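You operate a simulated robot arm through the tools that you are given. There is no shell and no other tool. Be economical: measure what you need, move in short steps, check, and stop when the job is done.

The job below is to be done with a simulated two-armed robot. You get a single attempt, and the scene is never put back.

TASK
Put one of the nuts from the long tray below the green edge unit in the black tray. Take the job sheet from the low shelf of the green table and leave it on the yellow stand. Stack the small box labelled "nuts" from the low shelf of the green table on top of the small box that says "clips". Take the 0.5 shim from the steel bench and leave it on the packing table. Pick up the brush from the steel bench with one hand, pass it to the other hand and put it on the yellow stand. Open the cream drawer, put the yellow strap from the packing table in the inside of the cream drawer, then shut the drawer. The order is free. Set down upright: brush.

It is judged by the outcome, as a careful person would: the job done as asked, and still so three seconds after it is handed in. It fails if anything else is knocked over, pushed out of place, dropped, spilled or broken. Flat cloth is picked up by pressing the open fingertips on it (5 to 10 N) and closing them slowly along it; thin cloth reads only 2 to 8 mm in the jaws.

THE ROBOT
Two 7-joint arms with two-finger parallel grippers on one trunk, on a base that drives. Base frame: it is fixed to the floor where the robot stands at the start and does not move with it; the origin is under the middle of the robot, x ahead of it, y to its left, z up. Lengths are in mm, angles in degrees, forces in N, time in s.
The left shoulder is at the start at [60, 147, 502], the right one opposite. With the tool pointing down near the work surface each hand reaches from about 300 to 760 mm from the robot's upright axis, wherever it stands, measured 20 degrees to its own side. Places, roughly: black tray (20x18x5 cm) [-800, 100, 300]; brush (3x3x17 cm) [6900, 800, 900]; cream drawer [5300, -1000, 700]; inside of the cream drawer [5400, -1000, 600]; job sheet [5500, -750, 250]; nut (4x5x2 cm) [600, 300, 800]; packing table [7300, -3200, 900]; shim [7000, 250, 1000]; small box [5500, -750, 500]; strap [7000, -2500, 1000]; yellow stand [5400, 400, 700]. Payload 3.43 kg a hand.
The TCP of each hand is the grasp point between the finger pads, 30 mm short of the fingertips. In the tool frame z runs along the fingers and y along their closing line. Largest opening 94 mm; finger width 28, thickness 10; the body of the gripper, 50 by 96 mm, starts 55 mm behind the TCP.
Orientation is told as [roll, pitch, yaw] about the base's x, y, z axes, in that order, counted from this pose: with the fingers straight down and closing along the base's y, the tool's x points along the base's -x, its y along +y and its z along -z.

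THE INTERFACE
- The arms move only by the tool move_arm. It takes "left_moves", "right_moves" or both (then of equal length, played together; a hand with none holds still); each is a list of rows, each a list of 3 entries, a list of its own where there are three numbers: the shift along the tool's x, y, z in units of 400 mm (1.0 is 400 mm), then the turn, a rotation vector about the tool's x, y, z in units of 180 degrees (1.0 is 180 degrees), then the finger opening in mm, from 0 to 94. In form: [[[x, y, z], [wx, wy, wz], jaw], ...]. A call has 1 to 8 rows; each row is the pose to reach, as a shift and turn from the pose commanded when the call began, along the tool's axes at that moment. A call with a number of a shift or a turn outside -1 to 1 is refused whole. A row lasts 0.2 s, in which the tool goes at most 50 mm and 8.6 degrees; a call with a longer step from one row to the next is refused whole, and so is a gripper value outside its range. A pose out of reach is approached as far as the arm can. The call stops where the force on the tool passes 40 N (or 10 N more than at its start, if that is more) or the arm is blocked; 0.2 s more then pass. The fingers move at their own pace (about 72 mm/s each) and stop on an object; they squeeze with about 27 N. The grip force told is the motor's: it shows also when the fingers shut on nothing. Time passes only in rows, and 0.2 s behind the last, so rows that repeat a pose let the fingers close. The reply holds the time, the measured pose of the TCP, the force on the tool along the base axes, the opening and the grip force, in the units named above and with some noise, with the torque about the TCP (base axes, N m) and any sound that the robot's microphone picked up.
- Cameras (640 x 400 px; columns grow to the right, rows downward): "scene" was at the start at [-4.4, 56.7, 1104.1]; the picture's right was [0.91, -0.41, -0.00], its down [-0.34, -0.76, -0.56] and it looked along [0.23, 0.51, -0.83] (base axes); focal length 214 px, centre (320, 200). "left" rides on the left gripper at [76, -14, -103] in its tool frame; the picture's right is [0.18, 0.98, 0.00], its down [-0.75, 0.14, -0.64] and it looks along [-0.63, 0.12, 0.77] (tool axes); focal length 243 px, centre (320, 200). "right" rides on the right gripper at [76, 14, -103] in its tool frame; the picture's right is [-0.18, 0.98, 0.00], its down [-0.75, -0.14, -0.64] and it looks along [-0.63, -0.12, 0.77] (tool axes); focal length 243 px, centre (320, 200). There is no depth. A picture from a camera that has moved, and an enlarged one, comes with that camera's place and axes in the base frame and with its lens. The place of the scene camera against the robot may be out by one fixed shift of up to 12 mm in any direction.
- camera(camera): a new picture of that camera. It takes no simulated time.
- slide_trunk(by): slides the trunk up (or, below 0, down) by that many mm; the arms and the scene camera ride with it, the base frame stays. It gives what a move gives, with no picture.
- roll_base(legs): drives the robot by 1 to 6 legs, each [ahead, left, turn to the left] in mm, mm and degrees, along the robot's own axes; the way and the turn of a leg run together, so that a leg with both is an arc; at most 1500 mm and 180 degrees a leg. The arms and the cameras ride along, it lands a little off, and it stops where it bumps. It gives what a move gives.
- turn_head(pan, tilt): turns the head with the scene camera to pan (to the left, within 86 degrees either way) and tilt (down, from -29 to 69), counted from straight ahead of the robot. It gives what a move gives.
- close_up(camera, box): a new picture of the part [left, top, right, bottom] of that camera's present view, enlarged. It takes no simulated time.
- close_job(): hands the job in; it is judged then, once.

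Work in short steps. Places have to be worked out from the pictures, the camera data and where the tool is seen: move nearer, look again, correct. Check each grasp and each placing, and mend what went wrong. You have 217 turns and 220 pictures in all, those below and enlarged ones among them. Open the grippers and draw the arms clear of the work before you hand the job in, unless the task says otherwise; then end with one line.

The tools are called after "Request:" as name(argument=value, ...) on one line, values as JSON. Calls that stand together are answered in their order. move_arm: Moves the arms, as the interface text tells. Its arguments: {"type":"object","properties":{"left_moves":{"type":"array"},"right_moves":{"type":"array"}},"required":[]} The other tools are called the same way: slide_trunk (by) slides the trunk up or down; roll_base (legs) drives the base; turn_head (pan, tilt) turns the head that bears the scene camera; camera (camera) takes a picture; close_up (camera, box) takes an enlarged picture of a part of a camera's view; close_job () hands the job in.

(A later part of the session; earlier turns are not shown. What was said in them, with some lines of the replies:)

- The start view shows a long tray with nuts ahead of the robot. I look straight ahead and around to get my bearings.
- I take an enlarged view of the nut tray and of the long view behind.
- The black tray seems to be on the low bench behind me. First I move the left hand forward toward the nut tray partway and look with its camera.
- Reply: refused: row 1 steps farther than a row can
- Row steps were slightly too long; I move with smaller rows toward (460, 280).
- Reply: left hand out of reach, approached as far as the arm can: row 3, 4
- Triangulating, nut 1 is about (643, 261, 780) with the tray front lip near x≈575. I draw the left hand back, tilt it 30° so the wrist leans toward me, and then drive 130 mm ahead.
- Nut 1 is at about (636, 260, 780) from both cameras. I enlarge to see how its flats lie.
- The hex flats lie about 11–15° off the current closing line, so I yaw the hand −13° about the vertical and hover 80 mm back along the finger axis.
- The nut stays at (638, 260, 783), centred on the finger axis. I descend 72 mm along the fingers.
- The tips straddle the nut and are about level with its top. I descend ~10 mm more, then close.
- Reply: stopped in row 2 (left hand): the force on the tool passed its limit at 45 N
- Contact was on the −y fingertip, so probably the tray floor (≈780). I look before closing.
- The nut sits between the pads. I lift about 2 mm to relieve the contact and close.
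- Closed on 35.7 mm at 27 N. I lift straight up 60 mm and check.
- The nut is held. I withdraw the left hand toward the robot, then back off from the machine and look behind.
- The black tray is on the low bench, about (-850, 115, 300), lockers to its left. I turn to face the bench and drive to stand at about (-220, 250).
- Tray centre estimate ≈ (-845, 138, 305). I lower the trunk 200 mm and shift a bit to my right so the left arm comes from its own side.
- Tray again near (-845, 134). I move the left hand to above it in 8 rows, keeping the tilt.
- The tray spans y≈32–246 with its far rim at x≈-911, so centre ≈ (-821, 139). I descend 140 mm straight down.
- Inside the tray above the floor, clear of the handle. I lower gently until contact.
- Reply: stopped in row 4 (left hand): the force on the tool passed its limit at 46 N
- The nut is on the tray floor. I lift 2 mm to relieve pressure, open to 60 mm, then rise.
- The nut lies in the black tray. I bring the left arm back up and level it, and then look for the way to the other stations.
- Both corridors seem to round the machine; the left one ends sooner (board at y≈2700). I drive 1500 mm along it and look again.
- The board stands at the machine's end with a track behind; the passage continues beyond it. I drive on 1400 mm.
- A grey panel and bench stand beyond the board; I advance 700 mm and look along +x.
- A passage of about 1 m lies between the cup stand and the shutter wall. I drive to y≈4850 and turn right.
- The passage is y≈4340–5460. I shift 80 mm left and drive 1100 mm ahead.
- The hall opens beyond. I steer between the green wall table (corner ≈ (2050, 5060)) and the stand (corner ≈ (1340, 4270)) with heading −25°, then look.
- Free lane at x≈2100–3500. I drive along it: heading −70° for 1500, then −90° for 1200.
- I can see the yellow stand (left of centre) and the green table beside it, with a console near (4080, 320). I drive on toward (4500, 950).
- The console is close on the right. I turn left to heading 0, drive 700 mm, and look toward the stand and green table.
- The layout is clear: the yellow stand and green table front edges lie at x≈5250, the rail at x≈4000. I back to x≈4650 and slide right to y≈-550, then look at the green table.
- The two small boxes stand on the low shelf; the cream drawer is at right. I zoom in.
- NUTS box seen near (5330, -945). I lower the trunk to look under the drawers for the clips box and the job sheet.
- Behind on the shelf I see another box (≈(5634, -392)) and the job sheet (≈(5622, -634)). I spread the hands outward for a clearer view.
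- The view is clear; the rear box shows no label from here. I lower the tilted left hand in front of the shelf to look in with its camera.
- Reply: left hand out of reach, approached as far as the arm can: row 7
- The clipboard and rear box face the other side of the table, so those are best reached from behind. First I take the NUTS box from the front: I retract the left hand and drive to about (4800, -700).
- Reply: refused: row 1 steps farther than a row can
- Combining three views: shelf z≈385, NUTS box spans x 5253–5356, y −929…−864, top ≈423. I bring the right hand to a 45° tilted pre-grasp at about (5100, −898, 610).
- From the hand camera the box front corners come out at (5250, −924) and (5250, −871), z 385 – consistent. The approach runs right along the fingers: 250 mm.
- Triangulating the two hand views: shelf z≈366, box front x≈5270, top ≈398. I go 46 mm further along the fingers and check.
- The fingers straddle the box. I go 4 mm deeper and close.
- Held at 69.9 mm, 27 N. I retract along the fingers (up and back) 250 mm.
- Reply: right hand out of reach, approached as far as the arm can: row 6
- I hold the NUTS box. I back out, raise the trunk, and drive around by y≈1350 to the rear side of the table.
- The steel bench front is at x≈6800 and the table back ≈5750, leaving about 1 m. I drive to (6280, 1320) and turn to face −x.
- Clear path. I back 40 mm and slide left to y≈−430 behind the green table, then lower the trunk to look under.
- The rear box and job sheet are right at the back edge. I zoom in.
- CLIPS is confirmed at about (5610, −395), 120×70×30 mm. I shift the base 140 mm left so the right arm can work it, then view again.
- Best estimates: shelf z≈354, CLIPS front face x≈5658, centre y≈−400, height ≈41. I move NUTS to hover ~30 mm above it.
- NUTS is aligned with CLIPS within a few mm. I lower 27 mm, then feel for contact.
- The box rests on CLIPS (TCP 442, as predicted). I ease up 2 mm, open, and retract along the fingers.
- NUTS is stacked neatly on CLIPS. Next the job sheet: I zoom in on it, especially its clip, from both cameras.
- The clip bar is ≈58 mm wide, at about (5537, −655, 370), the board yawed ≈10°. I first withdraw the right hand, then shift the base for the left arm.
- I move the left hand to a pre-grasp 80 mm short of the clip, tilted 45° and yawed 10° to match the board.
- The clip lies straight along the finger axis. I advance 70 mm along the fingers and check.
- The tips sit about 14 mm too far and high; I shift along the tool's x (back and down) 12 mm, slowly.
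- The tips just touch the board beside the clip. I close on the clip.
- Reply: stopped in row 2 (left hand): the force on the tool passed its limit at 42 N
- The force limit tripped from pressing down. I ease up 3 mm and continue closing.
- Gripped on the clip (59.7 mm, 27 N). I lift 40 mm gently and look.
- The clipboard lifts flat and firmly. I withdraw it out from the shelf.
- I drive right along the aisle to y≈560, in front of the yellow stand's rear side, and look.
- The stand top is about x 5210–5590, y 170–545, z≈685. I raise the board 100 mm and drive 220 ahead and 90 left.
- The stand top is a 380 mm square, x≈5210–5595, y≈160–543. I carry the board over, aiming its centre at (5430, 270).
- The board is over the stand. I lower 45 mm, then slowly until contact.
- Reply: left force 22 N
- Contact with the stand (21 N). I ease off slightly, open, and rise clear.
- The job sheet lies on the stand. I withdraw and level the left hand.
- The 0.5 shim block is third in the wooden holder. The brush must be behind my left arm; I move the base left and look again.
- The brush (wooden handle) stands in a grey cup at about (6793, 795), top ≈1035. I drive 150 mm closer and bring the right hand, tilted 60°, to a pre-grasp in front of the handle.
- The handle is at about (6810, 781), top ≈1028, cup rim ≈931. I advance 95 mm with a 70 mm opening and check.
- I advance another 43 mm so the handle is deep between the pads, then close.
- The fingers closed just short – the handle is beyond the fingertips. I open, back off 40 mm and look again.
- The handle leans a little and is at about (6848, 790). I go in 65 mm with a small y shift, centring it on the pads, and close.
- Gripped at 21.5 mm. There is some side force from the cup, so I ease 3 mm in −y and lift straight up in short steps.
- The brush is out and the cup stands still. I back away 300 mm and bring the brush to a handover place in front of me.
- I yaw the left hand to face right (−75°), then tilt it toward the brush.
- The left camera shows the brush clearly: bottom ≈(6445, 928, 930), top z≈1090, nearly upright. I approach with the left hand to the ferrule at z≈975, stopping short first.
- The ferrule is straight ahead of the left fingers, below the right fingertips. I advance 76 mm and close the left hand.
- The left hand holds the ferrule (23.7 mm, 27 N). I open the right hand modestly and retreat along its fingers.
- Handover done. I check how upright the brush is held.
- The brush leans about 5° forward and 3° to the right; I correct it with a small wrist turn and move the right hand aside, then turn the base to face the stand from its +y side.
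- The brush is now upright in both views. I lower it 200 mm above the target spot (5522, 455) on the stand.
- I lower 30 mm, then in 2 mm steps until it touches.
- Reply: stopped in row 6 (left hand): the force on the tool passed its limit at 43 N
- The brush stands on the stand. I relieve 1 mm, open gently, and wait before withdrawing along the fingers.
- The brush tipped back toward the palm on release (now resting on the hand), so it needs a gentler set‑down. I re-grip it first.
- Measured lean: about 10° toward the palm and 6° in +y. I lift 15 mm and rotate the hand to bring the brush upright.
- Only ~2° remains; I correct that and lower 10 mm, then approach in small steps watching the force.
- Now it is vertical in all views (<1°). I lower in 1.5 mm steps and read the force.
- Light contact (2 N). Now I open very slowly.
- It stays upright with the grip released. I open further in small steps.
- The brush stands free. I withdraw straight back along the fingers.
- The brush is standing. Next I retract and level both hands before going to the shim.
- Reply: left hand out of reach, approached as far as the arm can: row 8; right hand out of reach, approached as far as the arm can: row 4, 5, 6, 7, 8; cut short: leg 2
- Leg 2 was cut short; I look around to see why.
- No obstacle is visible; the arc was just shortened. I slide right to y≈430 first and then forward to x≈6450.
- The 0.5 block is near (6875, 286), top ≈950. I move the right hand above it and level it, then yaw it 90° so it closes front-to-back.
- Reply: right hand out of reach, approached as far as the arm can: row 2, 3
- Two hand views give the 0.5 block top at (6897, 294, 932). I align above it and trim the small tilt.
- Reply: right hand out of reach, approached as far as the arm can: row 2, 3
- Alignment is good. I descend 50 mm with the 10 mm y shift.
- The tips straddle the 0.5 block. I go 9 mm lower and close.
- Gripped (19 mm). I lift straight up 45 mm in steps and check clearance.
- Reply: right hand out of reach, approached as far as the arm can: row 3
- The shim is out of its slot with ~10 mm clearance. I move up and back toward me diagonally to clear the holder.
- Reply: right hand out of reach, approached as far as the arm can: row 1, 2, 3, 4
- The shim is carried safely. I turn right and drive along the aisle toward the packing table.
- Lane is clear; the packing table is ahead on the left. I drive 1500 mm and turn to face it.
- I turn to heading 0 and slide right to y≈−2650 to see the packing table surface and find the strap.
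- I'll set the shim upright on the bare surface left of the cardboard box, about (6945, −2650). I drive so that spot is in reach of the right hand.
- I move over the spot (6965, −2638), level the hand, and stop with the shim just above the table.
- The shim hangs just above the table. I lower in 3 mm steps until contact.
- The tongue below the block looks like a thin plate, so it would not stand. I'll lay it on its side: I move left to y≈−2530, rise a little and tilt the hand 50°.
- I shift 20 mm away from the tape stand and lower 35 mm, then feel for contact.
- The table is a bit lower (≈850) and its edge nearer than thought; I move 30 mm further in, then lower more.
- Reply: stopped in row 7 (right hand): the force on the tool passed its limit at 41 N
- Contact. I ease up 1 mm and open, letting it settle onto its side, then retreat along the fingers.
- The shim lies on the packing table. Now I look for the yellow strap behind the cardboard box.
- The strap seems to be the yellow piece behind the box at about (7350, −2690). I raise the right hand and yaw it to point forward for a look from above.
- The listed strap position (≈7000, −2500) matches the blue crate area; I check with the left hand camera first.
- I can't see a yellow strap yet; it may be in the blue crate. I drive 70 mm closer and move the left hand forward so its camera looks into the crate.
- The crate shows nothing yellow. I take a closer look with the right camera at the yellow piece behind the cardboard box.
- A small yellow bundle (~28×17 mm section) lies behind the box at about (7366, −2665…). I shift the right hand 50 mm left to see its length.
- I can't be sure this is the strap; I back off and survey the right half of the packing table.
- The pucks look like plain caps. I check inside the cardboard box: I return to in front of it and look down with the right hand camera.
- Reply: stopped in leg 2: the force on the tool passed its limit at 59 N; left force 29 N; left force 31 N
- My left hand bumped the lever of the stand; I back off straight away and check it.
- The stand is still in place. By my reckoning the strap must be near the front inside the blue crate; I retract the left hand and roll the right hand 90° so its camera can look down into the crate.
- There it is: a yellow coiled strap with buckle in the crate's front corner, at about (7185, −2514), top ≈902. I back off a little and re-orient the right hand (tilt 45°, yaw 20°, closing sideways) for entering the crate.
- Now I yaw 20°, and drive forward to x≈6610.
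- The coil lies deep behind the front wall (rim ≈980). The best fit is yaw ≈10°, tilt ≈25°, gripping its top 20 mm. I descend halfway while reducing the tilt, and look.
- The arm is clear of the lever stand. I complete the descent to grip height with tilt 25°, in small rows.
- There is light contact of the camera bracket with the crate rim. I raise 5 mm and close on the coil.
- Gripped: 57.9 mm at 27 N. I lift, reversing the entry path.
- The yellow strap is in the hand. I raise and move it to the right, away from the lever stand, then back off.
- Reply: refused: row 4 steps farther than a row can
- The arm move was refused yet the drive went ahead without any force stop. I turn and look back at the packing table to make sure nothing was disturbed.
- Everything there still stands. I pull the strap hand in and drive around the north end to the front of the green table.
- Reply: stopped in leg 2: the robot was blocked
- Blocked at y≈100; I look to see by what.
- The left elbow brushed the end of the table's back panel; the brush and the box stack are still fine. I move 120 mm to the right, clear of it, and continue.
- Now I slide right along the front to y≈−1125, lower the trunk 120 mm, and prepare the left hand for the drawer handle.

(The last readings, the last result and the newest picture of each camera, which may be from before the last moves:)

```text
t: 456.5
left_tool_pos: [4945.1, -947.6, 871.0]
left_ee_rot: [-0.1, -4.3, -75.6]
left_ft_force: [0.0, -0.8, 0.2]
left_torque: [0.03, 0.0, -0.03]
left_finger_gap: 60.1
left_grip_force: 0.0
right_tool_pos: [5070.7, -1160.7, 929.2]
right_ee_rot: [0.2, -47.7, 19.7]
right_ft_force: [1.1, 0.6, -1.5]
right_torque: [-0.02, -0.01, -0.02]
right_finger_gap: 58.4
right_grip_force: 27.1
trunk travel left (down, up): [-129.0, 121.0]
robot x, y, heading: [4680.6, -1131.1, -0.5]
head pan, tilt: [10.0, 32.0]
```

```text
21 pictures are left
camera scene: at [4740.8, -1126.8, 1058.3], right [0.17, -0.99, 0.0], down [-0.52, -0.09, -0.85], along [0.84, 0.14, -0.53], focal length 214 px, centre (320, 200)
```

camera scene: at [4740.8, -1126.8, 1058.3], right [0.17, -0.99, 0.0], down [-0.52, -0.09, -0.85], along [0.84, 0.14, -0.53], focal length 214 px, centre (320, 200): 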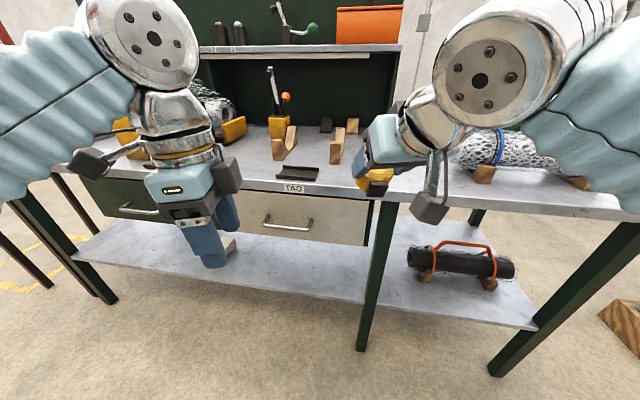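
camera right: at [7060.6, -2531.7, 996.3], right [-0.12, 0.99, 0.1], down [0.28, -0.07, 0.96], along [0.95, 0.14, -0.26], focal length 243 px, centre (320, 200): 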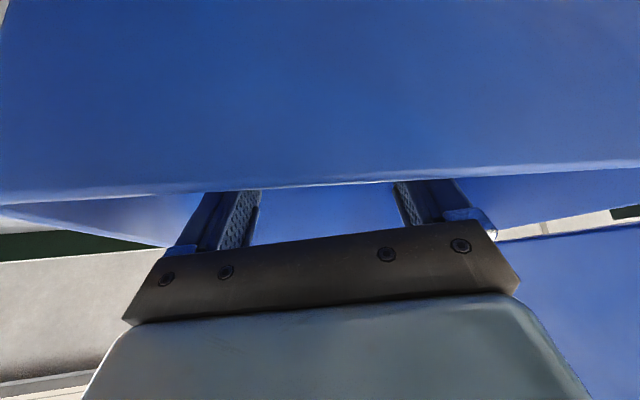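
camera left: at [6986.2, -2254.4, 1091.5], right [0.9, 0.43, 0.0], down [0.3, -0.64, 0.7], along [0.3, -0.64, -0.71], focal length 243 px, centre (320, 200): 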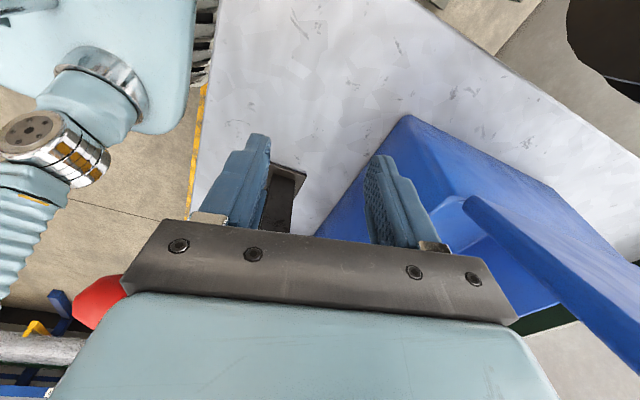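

The handle is at about (5168, −980, 700). I turn the left hand so that its fingers point forward and close vertically, in front of the handle.

Request:
move_arm(left_moves=[[[0, 0, 0], [0, 0, 0.04], 50], [[0, 0, 0], [0, 0, 0.08], 50]])

Request:
move_arm(left_moves=[[[-0.01, 0.02, 0.02], [-0.0475, 0, 0], 50], [[-0.02, 0.05, 0.06], [-0.095, 0, 0], 50], [[-0.03, 0.09, 0.11], [-0.1425, 0, 0], 50], [[-0.04, 0.13, 0.16], [-0.19, 0, 0], 50], [[-0.05, 0.17, 0.21], [-0.2375, 0, 0], 50], [[-0.06, 0.21, 0.26], [-0.285, 0, 0], 50], [[-0.07, 0.25, 0.3], [-0.3325, 0, 0], 50], [[-0.0775, 0.28, 0.33], [-0.38, 0, 0], 50]])

Request:
camera(camera="left")

Request:
camera(camera="scene")

```text
t: 457.1
left_tool_pos: [4943.1, -945.4, 870.6]
left_ee_rot: [1.1, -4.2, -90.0]
left_ft_force: [0.3, -0.1, -0.1]
left_torque: [0.01, 0.02, 0.05]
left_finger_gap: 49.9
left_grip_force: 0.0
right_tool_pos: [5071.2, -1161.7, 928.7]
right_ee_rot: [0.2, -47.7, 19.8]
right_ft_force: [0.0, 1.2, -2.4]
right_torque: [-0.02, 0.01, -0.01]
right_finger_gap: 58.0
right_grip_force: 27.0
trunk travel left (down, up): [-129.0, 121.0]
robot x, y, heading: [4686.6, -1133.8, -0.3]
head pan, tilt: [10.0, 32.0]
```

```text
t: 458.9
left_tool_pos: [5057.9, -987.3, 742.9]
left_ee_rot: [69.4, -4.2, -90.1]
left_ft_force: [0.1, -1.1, 1.0]
left_torque: [0.02, 0.02, -0.02]
left_finger_gap: 49.9
left_grip_force: 0.1
right_tool_pos: [5070.7, -1162.1, 929.2]
right_ee_rot: [0.2, -47.7, 19.8]
right_ft_force: [0.2, 0.6, -2.0]
right_torque: [-0.05, 0.01, 0.0]
right_finger_gap: 57.9
right_grip_force: 26.8
trunk travel left (down, up): [-129.0, 121.0]
robot x, y, heading: [4684.7, -1136.1, -0.5]
head pan, tilt: [10.0, 32.0]
```

```text
20 pictures are left
camera left: at [4956.9, -909.9, 760.3], right [0.35, 0.25, 0.9], down [-0.55, -0.72, 0.41], along [0.76, -0.64, -0.11], focal length 243 px, centre (320, 200)
```

left: 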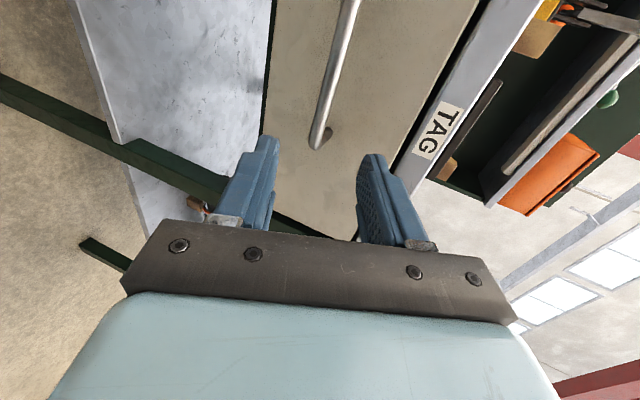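

```text
19 pictures are left
camera scene: at [4740.9, -1126.6, 1058.3], right [0.16, -0.99, 0.0], down [-0.52, -0.09, -0.85], along [0.84, 0.14, -0.53], focal length 214 px, centre (320, 200)
```

scene: 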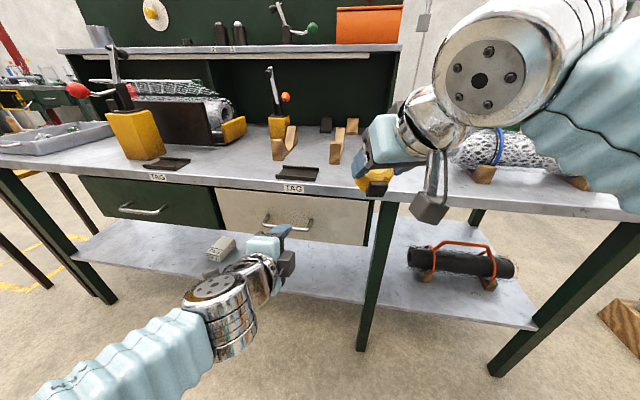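

The bar is at z≈708, spanning y≈−1017…−910. I move onto its middle and close.

Request:
move_arm(left_moves=[[[0.03, 0.01, 0.08], [0, 0, 0], 46], [[0.061, 0.02, 0.16], [0, 0, 0], 44], [[0.061, 0.02, 0.249], [0, 0, 0], 44], [[0.061, 0.02, 0.249], [0, 0, 0], 30], [[0.061, 0.02, 0.249], [0, 0, 0], 10], [[0.061, 0.02, 0.249], [0, 0, 0], 0], [[0.061, 0.02, 0.249], [0, 0, 0], 0]])

Request:
camera(camera="left")

```text
t: 460.3
left_tool_pos: [5153.9, -965.5, 708.8]
left_ee_rot: [68.6, -4.1, -90.2]
left_ft_force: [-0.5, 1.7, -8.0]
left_torque: [0.98, -0.03, -0.33]
left_finger_gap: 17.6
left_grip_force: 45.4
right_tool_pos: [5070.8, -1161.5, 929.2]
right_ee_rot: [0.2, -47.7, 19.8]
right_ft_force: [1.6, 0.3, -1.6]
right_torque: [-0.01, 0.06, -0.01]
right_finger_gap: 58.3
right_grip_force: 26.9
trunk travel left (down, up): [-129.0, 121.0]
robot x, y, heading: [4687.4, -1133.6, -0.4]
head pan, tilt: [10.0, 32.0]
stopped in row 7 (left hand): the force on the tool passed its limit at 42 N (the readings are from after the stop); the commanded pose is now the measured one
```

```text
18 pictures are left
camera left: at [5052.9, -888.0, 727.0], right [0.36, 0.25, 0.9], down [-0.55, -0.72, 0.42], along [0.76, -0.64, -0.12], focal length 243 px, centre (320, 200)
```

left: 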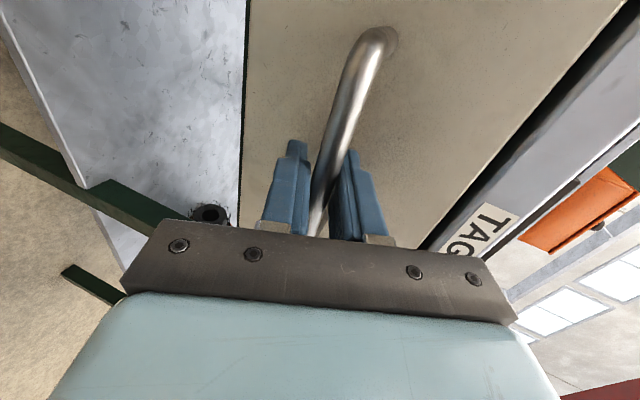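

The bar is gripped. I pull the drawer open by driving back 240 mm.

Request:
roll_base(legs=[[-240, 0, 0]])

Request:
camera(camera="scene")

```text
t: 462.1
left_tool_pos: [4914.3, -965.8, 708.9]
left_ee_rot: [68.7, -4.1, -90.4]
left_ft_force: [-2.2, -6.8, -17.2]
left_torque: [0.98, -0.06, -0.32]
left_finger_gap: 17.6
left_grip_force: 44.6
right_tool_pos: [4831.0, -1160.0, 928.2]
right_ee_rot: [0.4, -47.6, 19.8]
right_ft_force: [0.3, 0.3, -0.9]
right_torque: [-0.01, 0.03, -0.01]
right_finger_gap: 58.1
right_grip_force: 27.0
trunk travel left (down, up): [-129.0, 121.0]
robot x, y, heading: [4443.7, -1134.3, -0.7]
head pan, tilt: [10.0, 32.0]
```

```text
17 pictures are left
camera scene: at [4501.3, -1124.7, 1058.2], right [0.16, -0.99, 0.0], down [-0.52, -0.09, -0.85], along [0.84, 0.14, -0.53], focal length 214 px, centre (320, 200)
```

scene: 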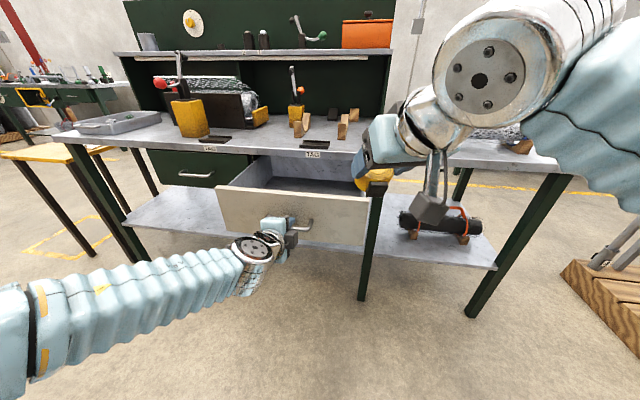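

The drawer is open 240 mm. Still holding the handle with the left hand, I bring the strap over the drawer's interior, levelling it.

Request:
move_arm(right_moves=[[[-0.053, -0.008, 0.089], [0, 0.018, 0], 30], [[-0.106, -0.016, 0.178], [0, 0.036, 0], 30], [[-0.159, -0.024, 0.267], [0, 0.054, 0], 30], [[-0.211, -0.032, 0.355], [0, 0.072, 0], 30], [[-0.264, -0.04, 0.444], [0, 0.09, 0], 30], [[-0.317, -0.048, 0.533], [0, 0.108, 0], 30], [[-0.369, -0.055, 0.6215], [0, 0.126, 0], 30]])

Request:
camera(camera="right")

Request:
camera(camera="scene")

```text
t: 463.7
left_tool_pos: [4913.4, -966.6, 709.5]
left_ee_rot: [68.7, -4.1, -90.5]
left_ft_force: [-0.7, -2.6, -7.4]
left_torque: [1.21, -0.03, 0.24]
left_finger_gap: 17.6
left_grip_force: 44.8
right_tool_pos: [5049.0, -1116.0, 824.1]
right_ee_rot: [0.3, -25.4, 19.8]
right_ft_force: [-0.7, -0.6, -1.6]
right_torque: [0.01, -0.02, 0.0]
right_finger_gap: 58.3
right_grip_force: 27.9
right hand out of reach, approached as far as the arm can: row 5, 6, 7
trunk travel left (down, up): [-129.0, 121.0]
robot x, y, heading: [4447.5, -1131.4, -0.6]
head pan, tilt: [10.0, 32.0]
```

```text
16 pictures are left
camera right: at [4938.1, -1140.9, 883.0], right [-0.18, 0.98, 0.08], down [0.43, 0.0, 0.9], along [0.89, 0.2, -0.42], focal length 243 px, centre (320, 200)
```

right: 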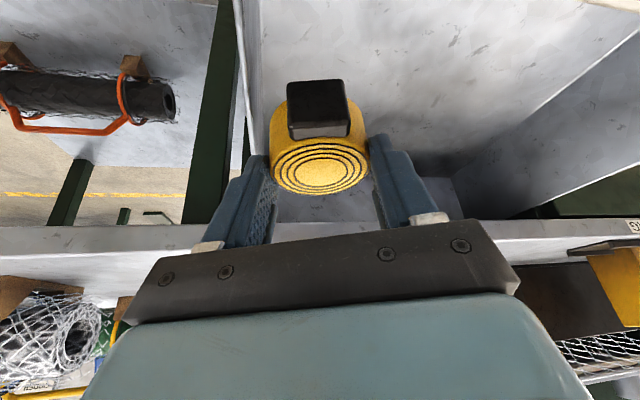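

```text
15 pictures are left
camera scene: at [4500.8, -1124.7, 1058.2], right [0.16, -0.99, 0.0], down [-0.52, -0.09, -0.85], along [0.84, 0.14, -0.53], focal length 214 px, centre (320, 200)
```

scene: 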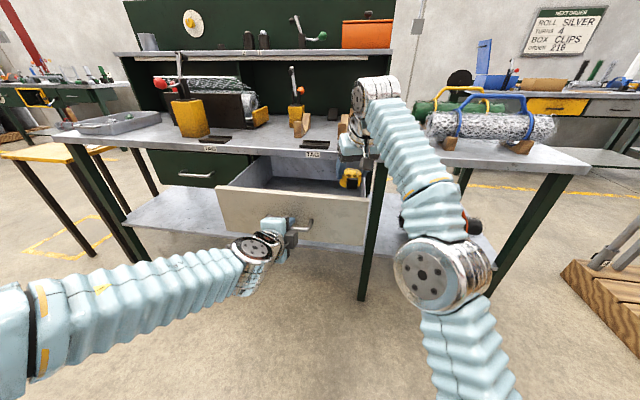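

The right arm is at its reach limit. I'll release and withdraw the left hand (the drawer stays open), pull the right hand back and up, then drive closer.

Request:
move_arm(left_moves=[[[0, 0, 0], [0, 0, 0], 35], [[0, 0, 0], [0, 0, 0], 50], [[0, 0, -0.08], [0, 0, 0], 50], [[0, 0, -0.19], [0, 0, 0], 50], [[0, 0, -0.3], [0, 0, 0], 50], [[0, 0, -0.41], [0, 0, 0], 50]], right_moves=[[[-0.0515, 0, -0.1085], [0, 0, 0], 30], [[-0.0515, 0, -0.1085], [0, 0, 0], 30], [[0.02, 0.065, -0.15], [0, 0, 0], 30], [[0.095, 0.13, -0.185], [0, 0, 0], 30], [[0.17, 0.195, -0.22], [0, 0, 0], 30], [[0.17, 0.195, -0.22], [0, 0, 0], 30]])

Request:
roll_base(legs=[[125, 0, 0.5]])

Request:
camera(camera="scene")

```text
t: 465.1
left_tool_pos: [4761.5, -959.3, 767.2]
left_ee_rot: [68.7, -4.1, -90.5]
left_ft_force: [-0.5, 0.2, -1.0]
left_torque: [0.02, 0.0, -0.04]
left_finger_gap: 49.9
left_grip_force: 0.0
right_tool_pos: [4929.6, -1078.6, 875.2]
right_ee_rot: [0.1, -25.0, 19.7]
right_ft_force: [0.0, -0.9, -1.8]
right_torque: [0.04, 0.03, -0.02]
right_finger_gap: 58.2
right_grip_force: 26.9
right hand out of reach, approached as far as the arm can: row 1, 2, 3
trunk travel left (down, up): [-129.0, 121.0]
robot x, y, heading: [4444.8, -1133.9, -0.8]
head pan, tilt: [10.0, 32.0]
```

```text
t: 466.4
left_tool_pos: [4884.9, -956.4, 766.9]
left_ee_rot: [68.9, -4.2, -89.8]
left_ft_force: [-0.6, 0.1, 1.1]
left_torque: [-0.03, 0.0, 0.03]
left_finger_gap: 50.0
left_grip_force: 0.0
right_tool_pos: [5055.0, -1073.6, 875.0]
right_ee_rot: [0.2, -25.0, 20.4]
right_ft_force: [-1.5, 0.7, -0.7]
right_torque: [-0.03, -0.05, 0.02]
right_finger_gap: 58.1
right_grip_force: 26.9
trunk travel left (down, up): [-129.0, 121.0]
robot x, y, heading: [4571.1, -1133.2, 0.0]
head pan, tilt: [10.0, 32.0]
```

```text
14 pictures are left
camera scene: at [4626.2, -1124.6, 1058.3], right [0.17, -0.98, 0.0], down [-0.52, -0.09, -0.85], along [0.84, 0.15, -0.53], focal length 214 px, centre (320, 200)
```

scene: 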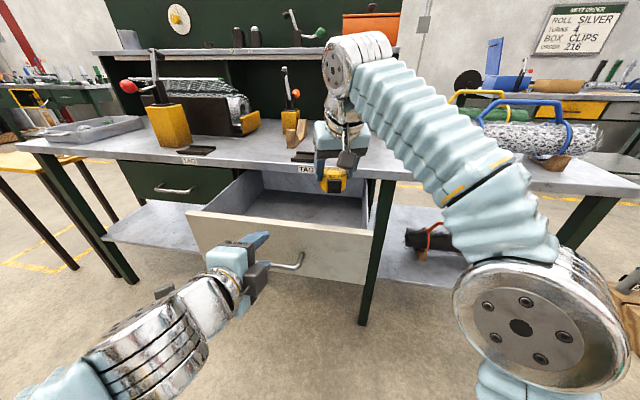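

I lower the strap into the drawer, reducing the tilt to ~10° so the camera clears the drawer front.

Request:
move_arm(right_moves=[[[0.0225, 0.001, 0.096], [0, 0.02, 0], 30], [[0.045, 0.002, 0.192], [0, 0.042, 0], 30], [[0.0675, 0.003, 0.29], [0, 0.063, 0], 30], [[0.09, 0.004, 0.375], [0, 0.083, 0], 30]])

Request:
camera(camera="right")

```text
t: 467.4
left_tool_pos: [4886.3, -956.0, 767.6]
left_ee_rot: [68.9, -4.2, -89.9]
left_ft_force: [0.7, 0.2, 0.4]
left_torque: [0.0, 0.0, -0.01]
left_finger_gap: 50.0
left_grip_force: 0.1
right_tool_pos: [5084.9, -1062.6, 722.1]
right_ee_rot: [0.2, -10.0, 20.5]
right_ft_force: [-0.6, 0.2, -1.2]
right_torque: [-0.01, -0.03, 0.01]
right_finger_gap: 57.9
right_grip_force: 27.0
trunk travel left (down, up): [-129.0, 121.0]
robot x, y, heading: [4574.2, -1130.7, -0.1]
head pan, tilt: [10.0, 32.0]
```

```text
13 pictures are left
camera right: at [4994.2, -1080.6, 809.0], right [-0.17, 0.98, 0.03], down [0.64, 0.09, 0.76], along [0.75, 0.15, -0.65], focal length 243 px, centre (320, 200)
```

right: 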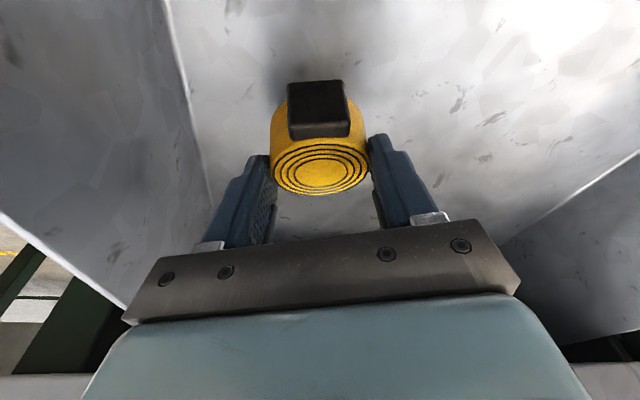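

The strap is inside, near the floor. I lower in 5 mm steps until contact.

Request:
move_arm(right_moves=[[[0.0022, 0, 0.0123], [0, 0, 0], 30], [[0.0044, 0, 0.0246], [0, 0, 0], 30], [[0.0066, 0, 0.0369], [0, 0, 0], 30], [[0.0088, 0, 0.0492], [0, 0, 0], 30], [[0.011, 0, 0.0615], [0, 0, 0], 30]])

```text
t: 468.6
left_tool_pos: [4885.9, -956.2, 768.7]
left_ee_rot: [68.9, -4.1, -89.9]
left_ft_force: [-0.3, 0.2, -0.3]
left_torque: [0.03, -0.02, 0.01]
left_finger_gap: 49.8
left_grip_force: 0.1
right_tool_pos: [5084.3, -1062.1, 702.4]
right_ee_rot: [0.2, -10.6, 20.3]
right_ft_force: [-0.2, -3.3, 22.0]
right_torque: [-0.05, -0.57, -0.14]
right_finger_gap: 58.1
right_grip_force: 26.9
trunk travel left (down, up): [-129.0, 121.0]
robot x, y, heading: [4573.1, -1131.2, -0.3]
head pan, tilt: [10.0, 32.0]
```

Contact with the drawer floor. I ease up 2 mm, open, and rise straight up.

Request:
move_arm(right_moves=[[[-0.001, 0, -0.005], [0, 0, 0], 62], [[-0.001, 0, -0.005], [0, 0, 0], 70], [[-0.001, 0, -0.005], [0, 0, 0], 80], [[-0.01, 0, -0.06], [0, 0, 0], 80], [[-0.03, 0, -0.17], [0, -0.02, 0], 80], [[-0.05, 0, -0.28], [0, -0.04, 0], 80], [[-0.07, 0, -0.38], [0, -0.06, 0], 80]])

Request:
camera(camera="right")

```text
t: 470.2
left_tool_pos: [4886.4, -956.1, 767.4]
left_ee_rot: [68.9, -4.2, -89.9]
left_ft_force: [-0.1, 0.3, 0.8]
left_torque: [-0.02, 0.01, 0.0]
left_finger_gap: 50.2
left_grip_force: 0.0
right_tool_pos: [5084.5, -1063.4, 851.2]
right_ee_rot: [0.1, -20.9, 20.4]
right_ft_force: [-1.3, -0.9, 0.6]
right_torque: [0.01, 0.0, -0.01]
right_finger_gap: 80.1
right_grip_force: 0.0
trunk travel left (down, up): [-129.0, 121.0]
robot x, y, heading: [4571.8, -1132.1, -0.2]
head pan, tilt: [10.0, 32.0]
```

```text
12 pictures are left
camera right: at [4978.7, -1087.4, 919.8], right [-0.18, 0.98, 0.07], down [0.5, 0.03, 0.87], along [0.85, 0.19, -0.49], focal length 243 px, centre (320, 200)
```

right: 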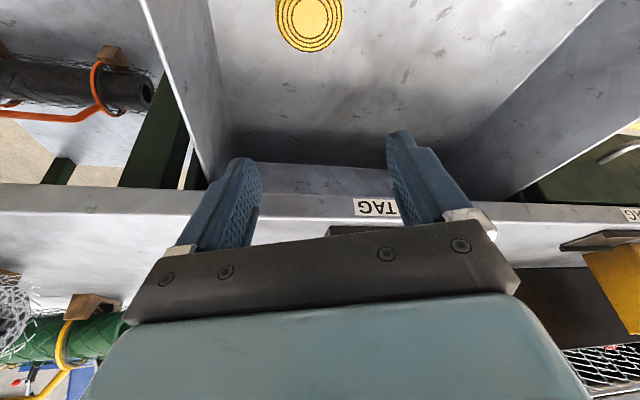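

The strap lies flat in the drawer. I withdraw the right hand, close the left fingers, and push the drawer front: first with the base (150 mm).

Request:
move_arm(right_moves=[[[0.06, 0.01, -0.09], [0, 0, 0], 60], [[0.15, 0.02, -0.15], [0, 0, 0], 60], [[0.24, 0.03, -0.2], [0, 0, 0], 60], [[0.33, 0.035, -0.25], [0, 0, 0], 60], [[0.41, 0.04, -0.3], [0, 0, 0], 60], [[0.476, 0.05, -0.343], [0, 0, 0], 60]], left_moves=[[[0, 0, 0], [0, 0, 0], 30], [[0, 0, 0], [0, 0, 0], 10], [[0, 0, 0], [0, 0, 0], 0], [[0, 0, 0], [0, 0, 0], 0], [[0, 0, 0], [0, 0, 0], 0], [[0, 0, 0], [0, 0, 0], 0]])

Request:
roll_base(legs=[[150, 0, 0]])

Request:
camera(camera="scene")

```text
t: 471.6
left_tool_pos: [4887.0, -956.2, 766.7]
left_ee_rot: [68.7, -4.2, -89.8]
left_ft_force: [0.7, -0.4, 0.0]
left_torque: [0.0, 0.0, 0.03]
left_finger_gap: 0.0
left_grip_force: 26.7
right_tool_pos: [4866.9, -1123.4, 911.8]
right_ee_rot: [0.1, -20.9, 20.4]
right_ft_force: [0.0, -0.7, 0.0]
right_torque: [-0.02, -0.01, 0.03]
right_finger_gap: 60.1
right_grip_force: 0.0
trunk travel left (down, up): [-129.0, 121.0]
robot x, y, heading: [4570.4, -1132.2, -0.2]
head pan, tilt: [10.0, 32.0]
```

```text
t: 472.9
left_tool_pos: [5036.3, -959.0, 768.4]
left_ee_rot: [68.8, -4.3, -90.0]
left_ft_force: [0.1, 0.2, 0.1]
left_torque: [-0.01, 0.0, 0.02]
left_finger_gap: 0.3
left_grip_force: 26.7
right_tool_pos: [5017.9, -1125.4, 911.4]
right_ee_rot: [0.3, -20.9, 20.1]
right_ft_force: [0.1, -0.5, 0.5]
right_torque: [0.04, -0.02, 0.0]
right_finger_gap: 59.8
right_grip_force: 0.1
trunk travel left (down, up): [-129.0, 121.0]
robot x, y, heading: [4720.9, -1131.8, -0.3]
head pan, tilt: [10.0, 32.0]
```

```text
11 pictures are left
camera scene: at [4775.7, -1125.5, 1058.3], right [0.17, -0.99, 0.0], down [-0.52, -0.09, -0.85], along [0.84, 0.14, -0.53], focal length 214 px, centre (320, 200)
```

scene: 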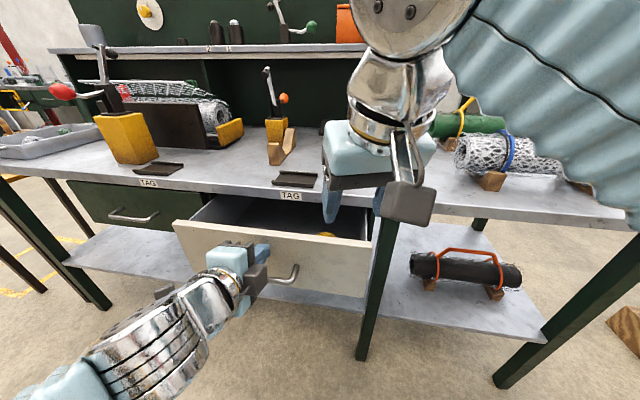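

The drawer is moving in. I push the rest with the left arm, 155 mm forward.

Request:
move_arm(left_moves=[[[0, 0.03, 0.08], [0, 0, 0], 0], [[0, 0.06, 0.16], [0, 0, 0], 0], [[0, 0.09, 0.24], [0, 0, 0], 0], [[0, 0.115, 0.305], [0, 0, 0], 0], [[0, 0.138, 0.363], [0, 0, 0], 0], [[0, 0.147, 0.387], [0, 0, 0], 0]])

Request:
camera(camera="scene")

```text
t: 474.0
left_tool_pos: [5161.0, -959.0, 767.5]
left_ee_rot: [68.9, -4.0, -90.1]
left_ft_force: [-27.4, 3.4, 3.9]
left_torque: [0.02, -0.08, 0.04]
left_finger_gap: 0.0
left_grip_force: 27.1
right_tool_pos: [5015.9, -1126.0, 912.9]
right_ee_rot: [0.1, -20.9, 20.0]
right_ft_force: [-0.3, 0.4, 0.1]
right_torque: [-0.01, 0.0, -0.01]
right_finger_gap: 59.9
right_grip_force: 0.1
trunk travel left (down, up): [-129.0, 121.0]
robot x, y, heading: [4721.1, -1132.1, -0.4]
head pan, tilt: [10.0, 32.0]
stopped in row 5 (left hand): the force on the tool passed its limit at 88 N (the readings are from after the stop); the commanded pose is now the measured one
```

```text
10 pictures are left
camera scene: at [4773.2, -1125.3, 1058.5], right [0.17, -0.99, 0.0], down [-0.52, -0.09, -0.85], along [0.84, 0.14, -0.53], focal length 214 px, centre (320, 200)
```

scene: 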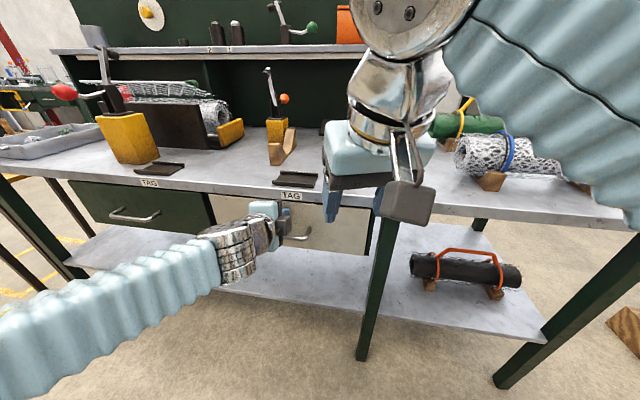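

The push met a firm stop and the drawer looks shut. I withdraw the left hand and zoom in to verify.

Request:
move_arm(left_moves=[[[0, -0.02, -0.06], [0, 0, 0], 0], [[0, -0.05, -0.15], [0, 0, 0], 20], [[0, -0.08, -0.25], [0, 0, 0], 60], [[0.06, -0.11, -0.34], [0, 0, 0], 60], [[0.12, -0.14, -0.42], [0, 0, 0], 60]])

Request:
close_up(camera="scene", box=[80, 160, 400, 280])

```text
t: 475.2
left_tool_pos: [4985.0, -909.3, 772.1]
left_ee_rot: [68.6, -4.1, -90.2]
left_ft_force: [-0.4, 0.4, -0.3]
left_torque: [0.01, -0.03, 0.02]
left_finger_gap: 60.2
left_grip_force: 0.0
right_tool_pos: [5017.5, -1125.5, 911.2]
right_ee_rot: [0.1, -20.8, 20.0]
right_ft_force: [0.4, -0.3, 0.3]
right_torque: [0.02, 0.05, 0.01]
right_finger_gap: 60.2
right_grip_force: 0.0
trunk travel left (down, up): [-129.0, 121.0]
robot x, y, heading: [4720.5, -1134.4, -0.3]
head pan, tilt: [10.0, 32.0]
```

```text
2.00 times, centred on (240, 220) of scene
camera zoom: at [4775.9, -1125.8, 1058.3], right [0.17, -0.99, 0.0], down [-0.52, -0.09, -0.85], along [0.84, 0.14, -0.53], focal length 429 px, centre (480, 160)
```

zoom: 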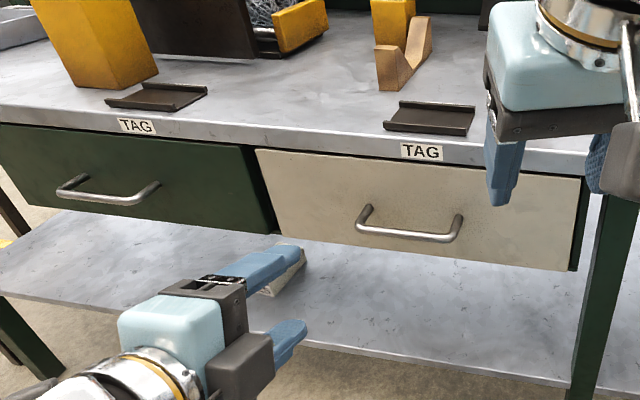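

The cream drawer is flush and shut. I back away and take a last look at the yellow stand and shelf.

Request:
roll_base(legs=[[-150, 0, 0], [0, 700, 0]])

Request:
turn_head(pan=35, tilt=22)

Request:
camera(camera="scene")

```text
t: 480.0
left_tool_pos: [4838.3, -209.1, 771.7]
left_ee_rot: [68.6, -4.2, -90.1]
left_ft_force: [-0.6, 0.4, -0.2]
left_torque: [0.0, 0.02, -0.04]
left_finger_gap: 59.7
left_grip_force: 0.0
right_tool_pos: [4870.5, -426.7, 912.4]
right_ee_rot: [0.2, -20.8, 19.8]
right_ft_force: [0.1, -0.3, -0.5]
right_torque: [-0.01, -0.03, 0.0]
right_finger_gap: 60.3
right_grip_force: 0.0
trunk travel left (down, up): [-129.0, 121.0]
robot x, y, heading: [4574.3, -432.9, -0.3]
head pan, tilt: [10.0, 32.0]
```

```text
t: 480.9
left_tool_pos: [4838.0, -209.2, 771.7]
left_ee_rot: [68.9, -4.0, -90.2]
left_ft_force: [0.6, 0.6, 0.8]
left_torque: [0.0, -0.04, -0.03]
left_finger_gap: 59.9
left_grip_force: 0.1
right_tool_pos: [4869.7, -426.0, 912.7]
right_ee_rot: [0.0, -20.8, 19.8]
right_ft_force: [0.6, -0.1, -0.3]
right_torque: [0.02, 0.02, 0.02]
right_finger_gap: 60.0
right_grip_force: 0.1
trunk travel left (down, up): [-129.0, 121.0]
robot x, y, heading: [4573.6, -432.2, -0.4]
head pan, tilt: [35.0, 22.0]
```

```text
8 pictures are left
camera scene: at [4617.0, -388.0, 1074.2], right [0.57, -0.82, 0.0], down [-0.31, -0.21, -0.93], along [0.76, 0.52, -0.38], focal length 214 px, centre (320, 200)
```

scene: 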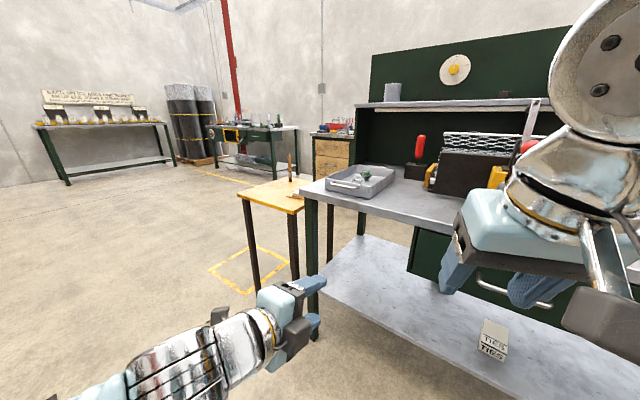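

Everything is in place: the brush stands upright with the job sheet on the yellow stand, the TIES box is untouched and the drawer is shut. Both hands are empty and clear, so I hand the job in.

Request:
close_job()

```text
The job is handed in.
```

I finished all six jobs and handed them in: nut in the black tray, job sheet and upright brush (passed from right hand to left) on the yellow stand, NUTS box on CLIPS, 0.5 shim lying on its side on the packing table, and yellow strap in the shut cream drawer. Along the way I bumped the lever stand on the packing table and grazed the green table's back panel, but nothing was knocked over or visibly moved.
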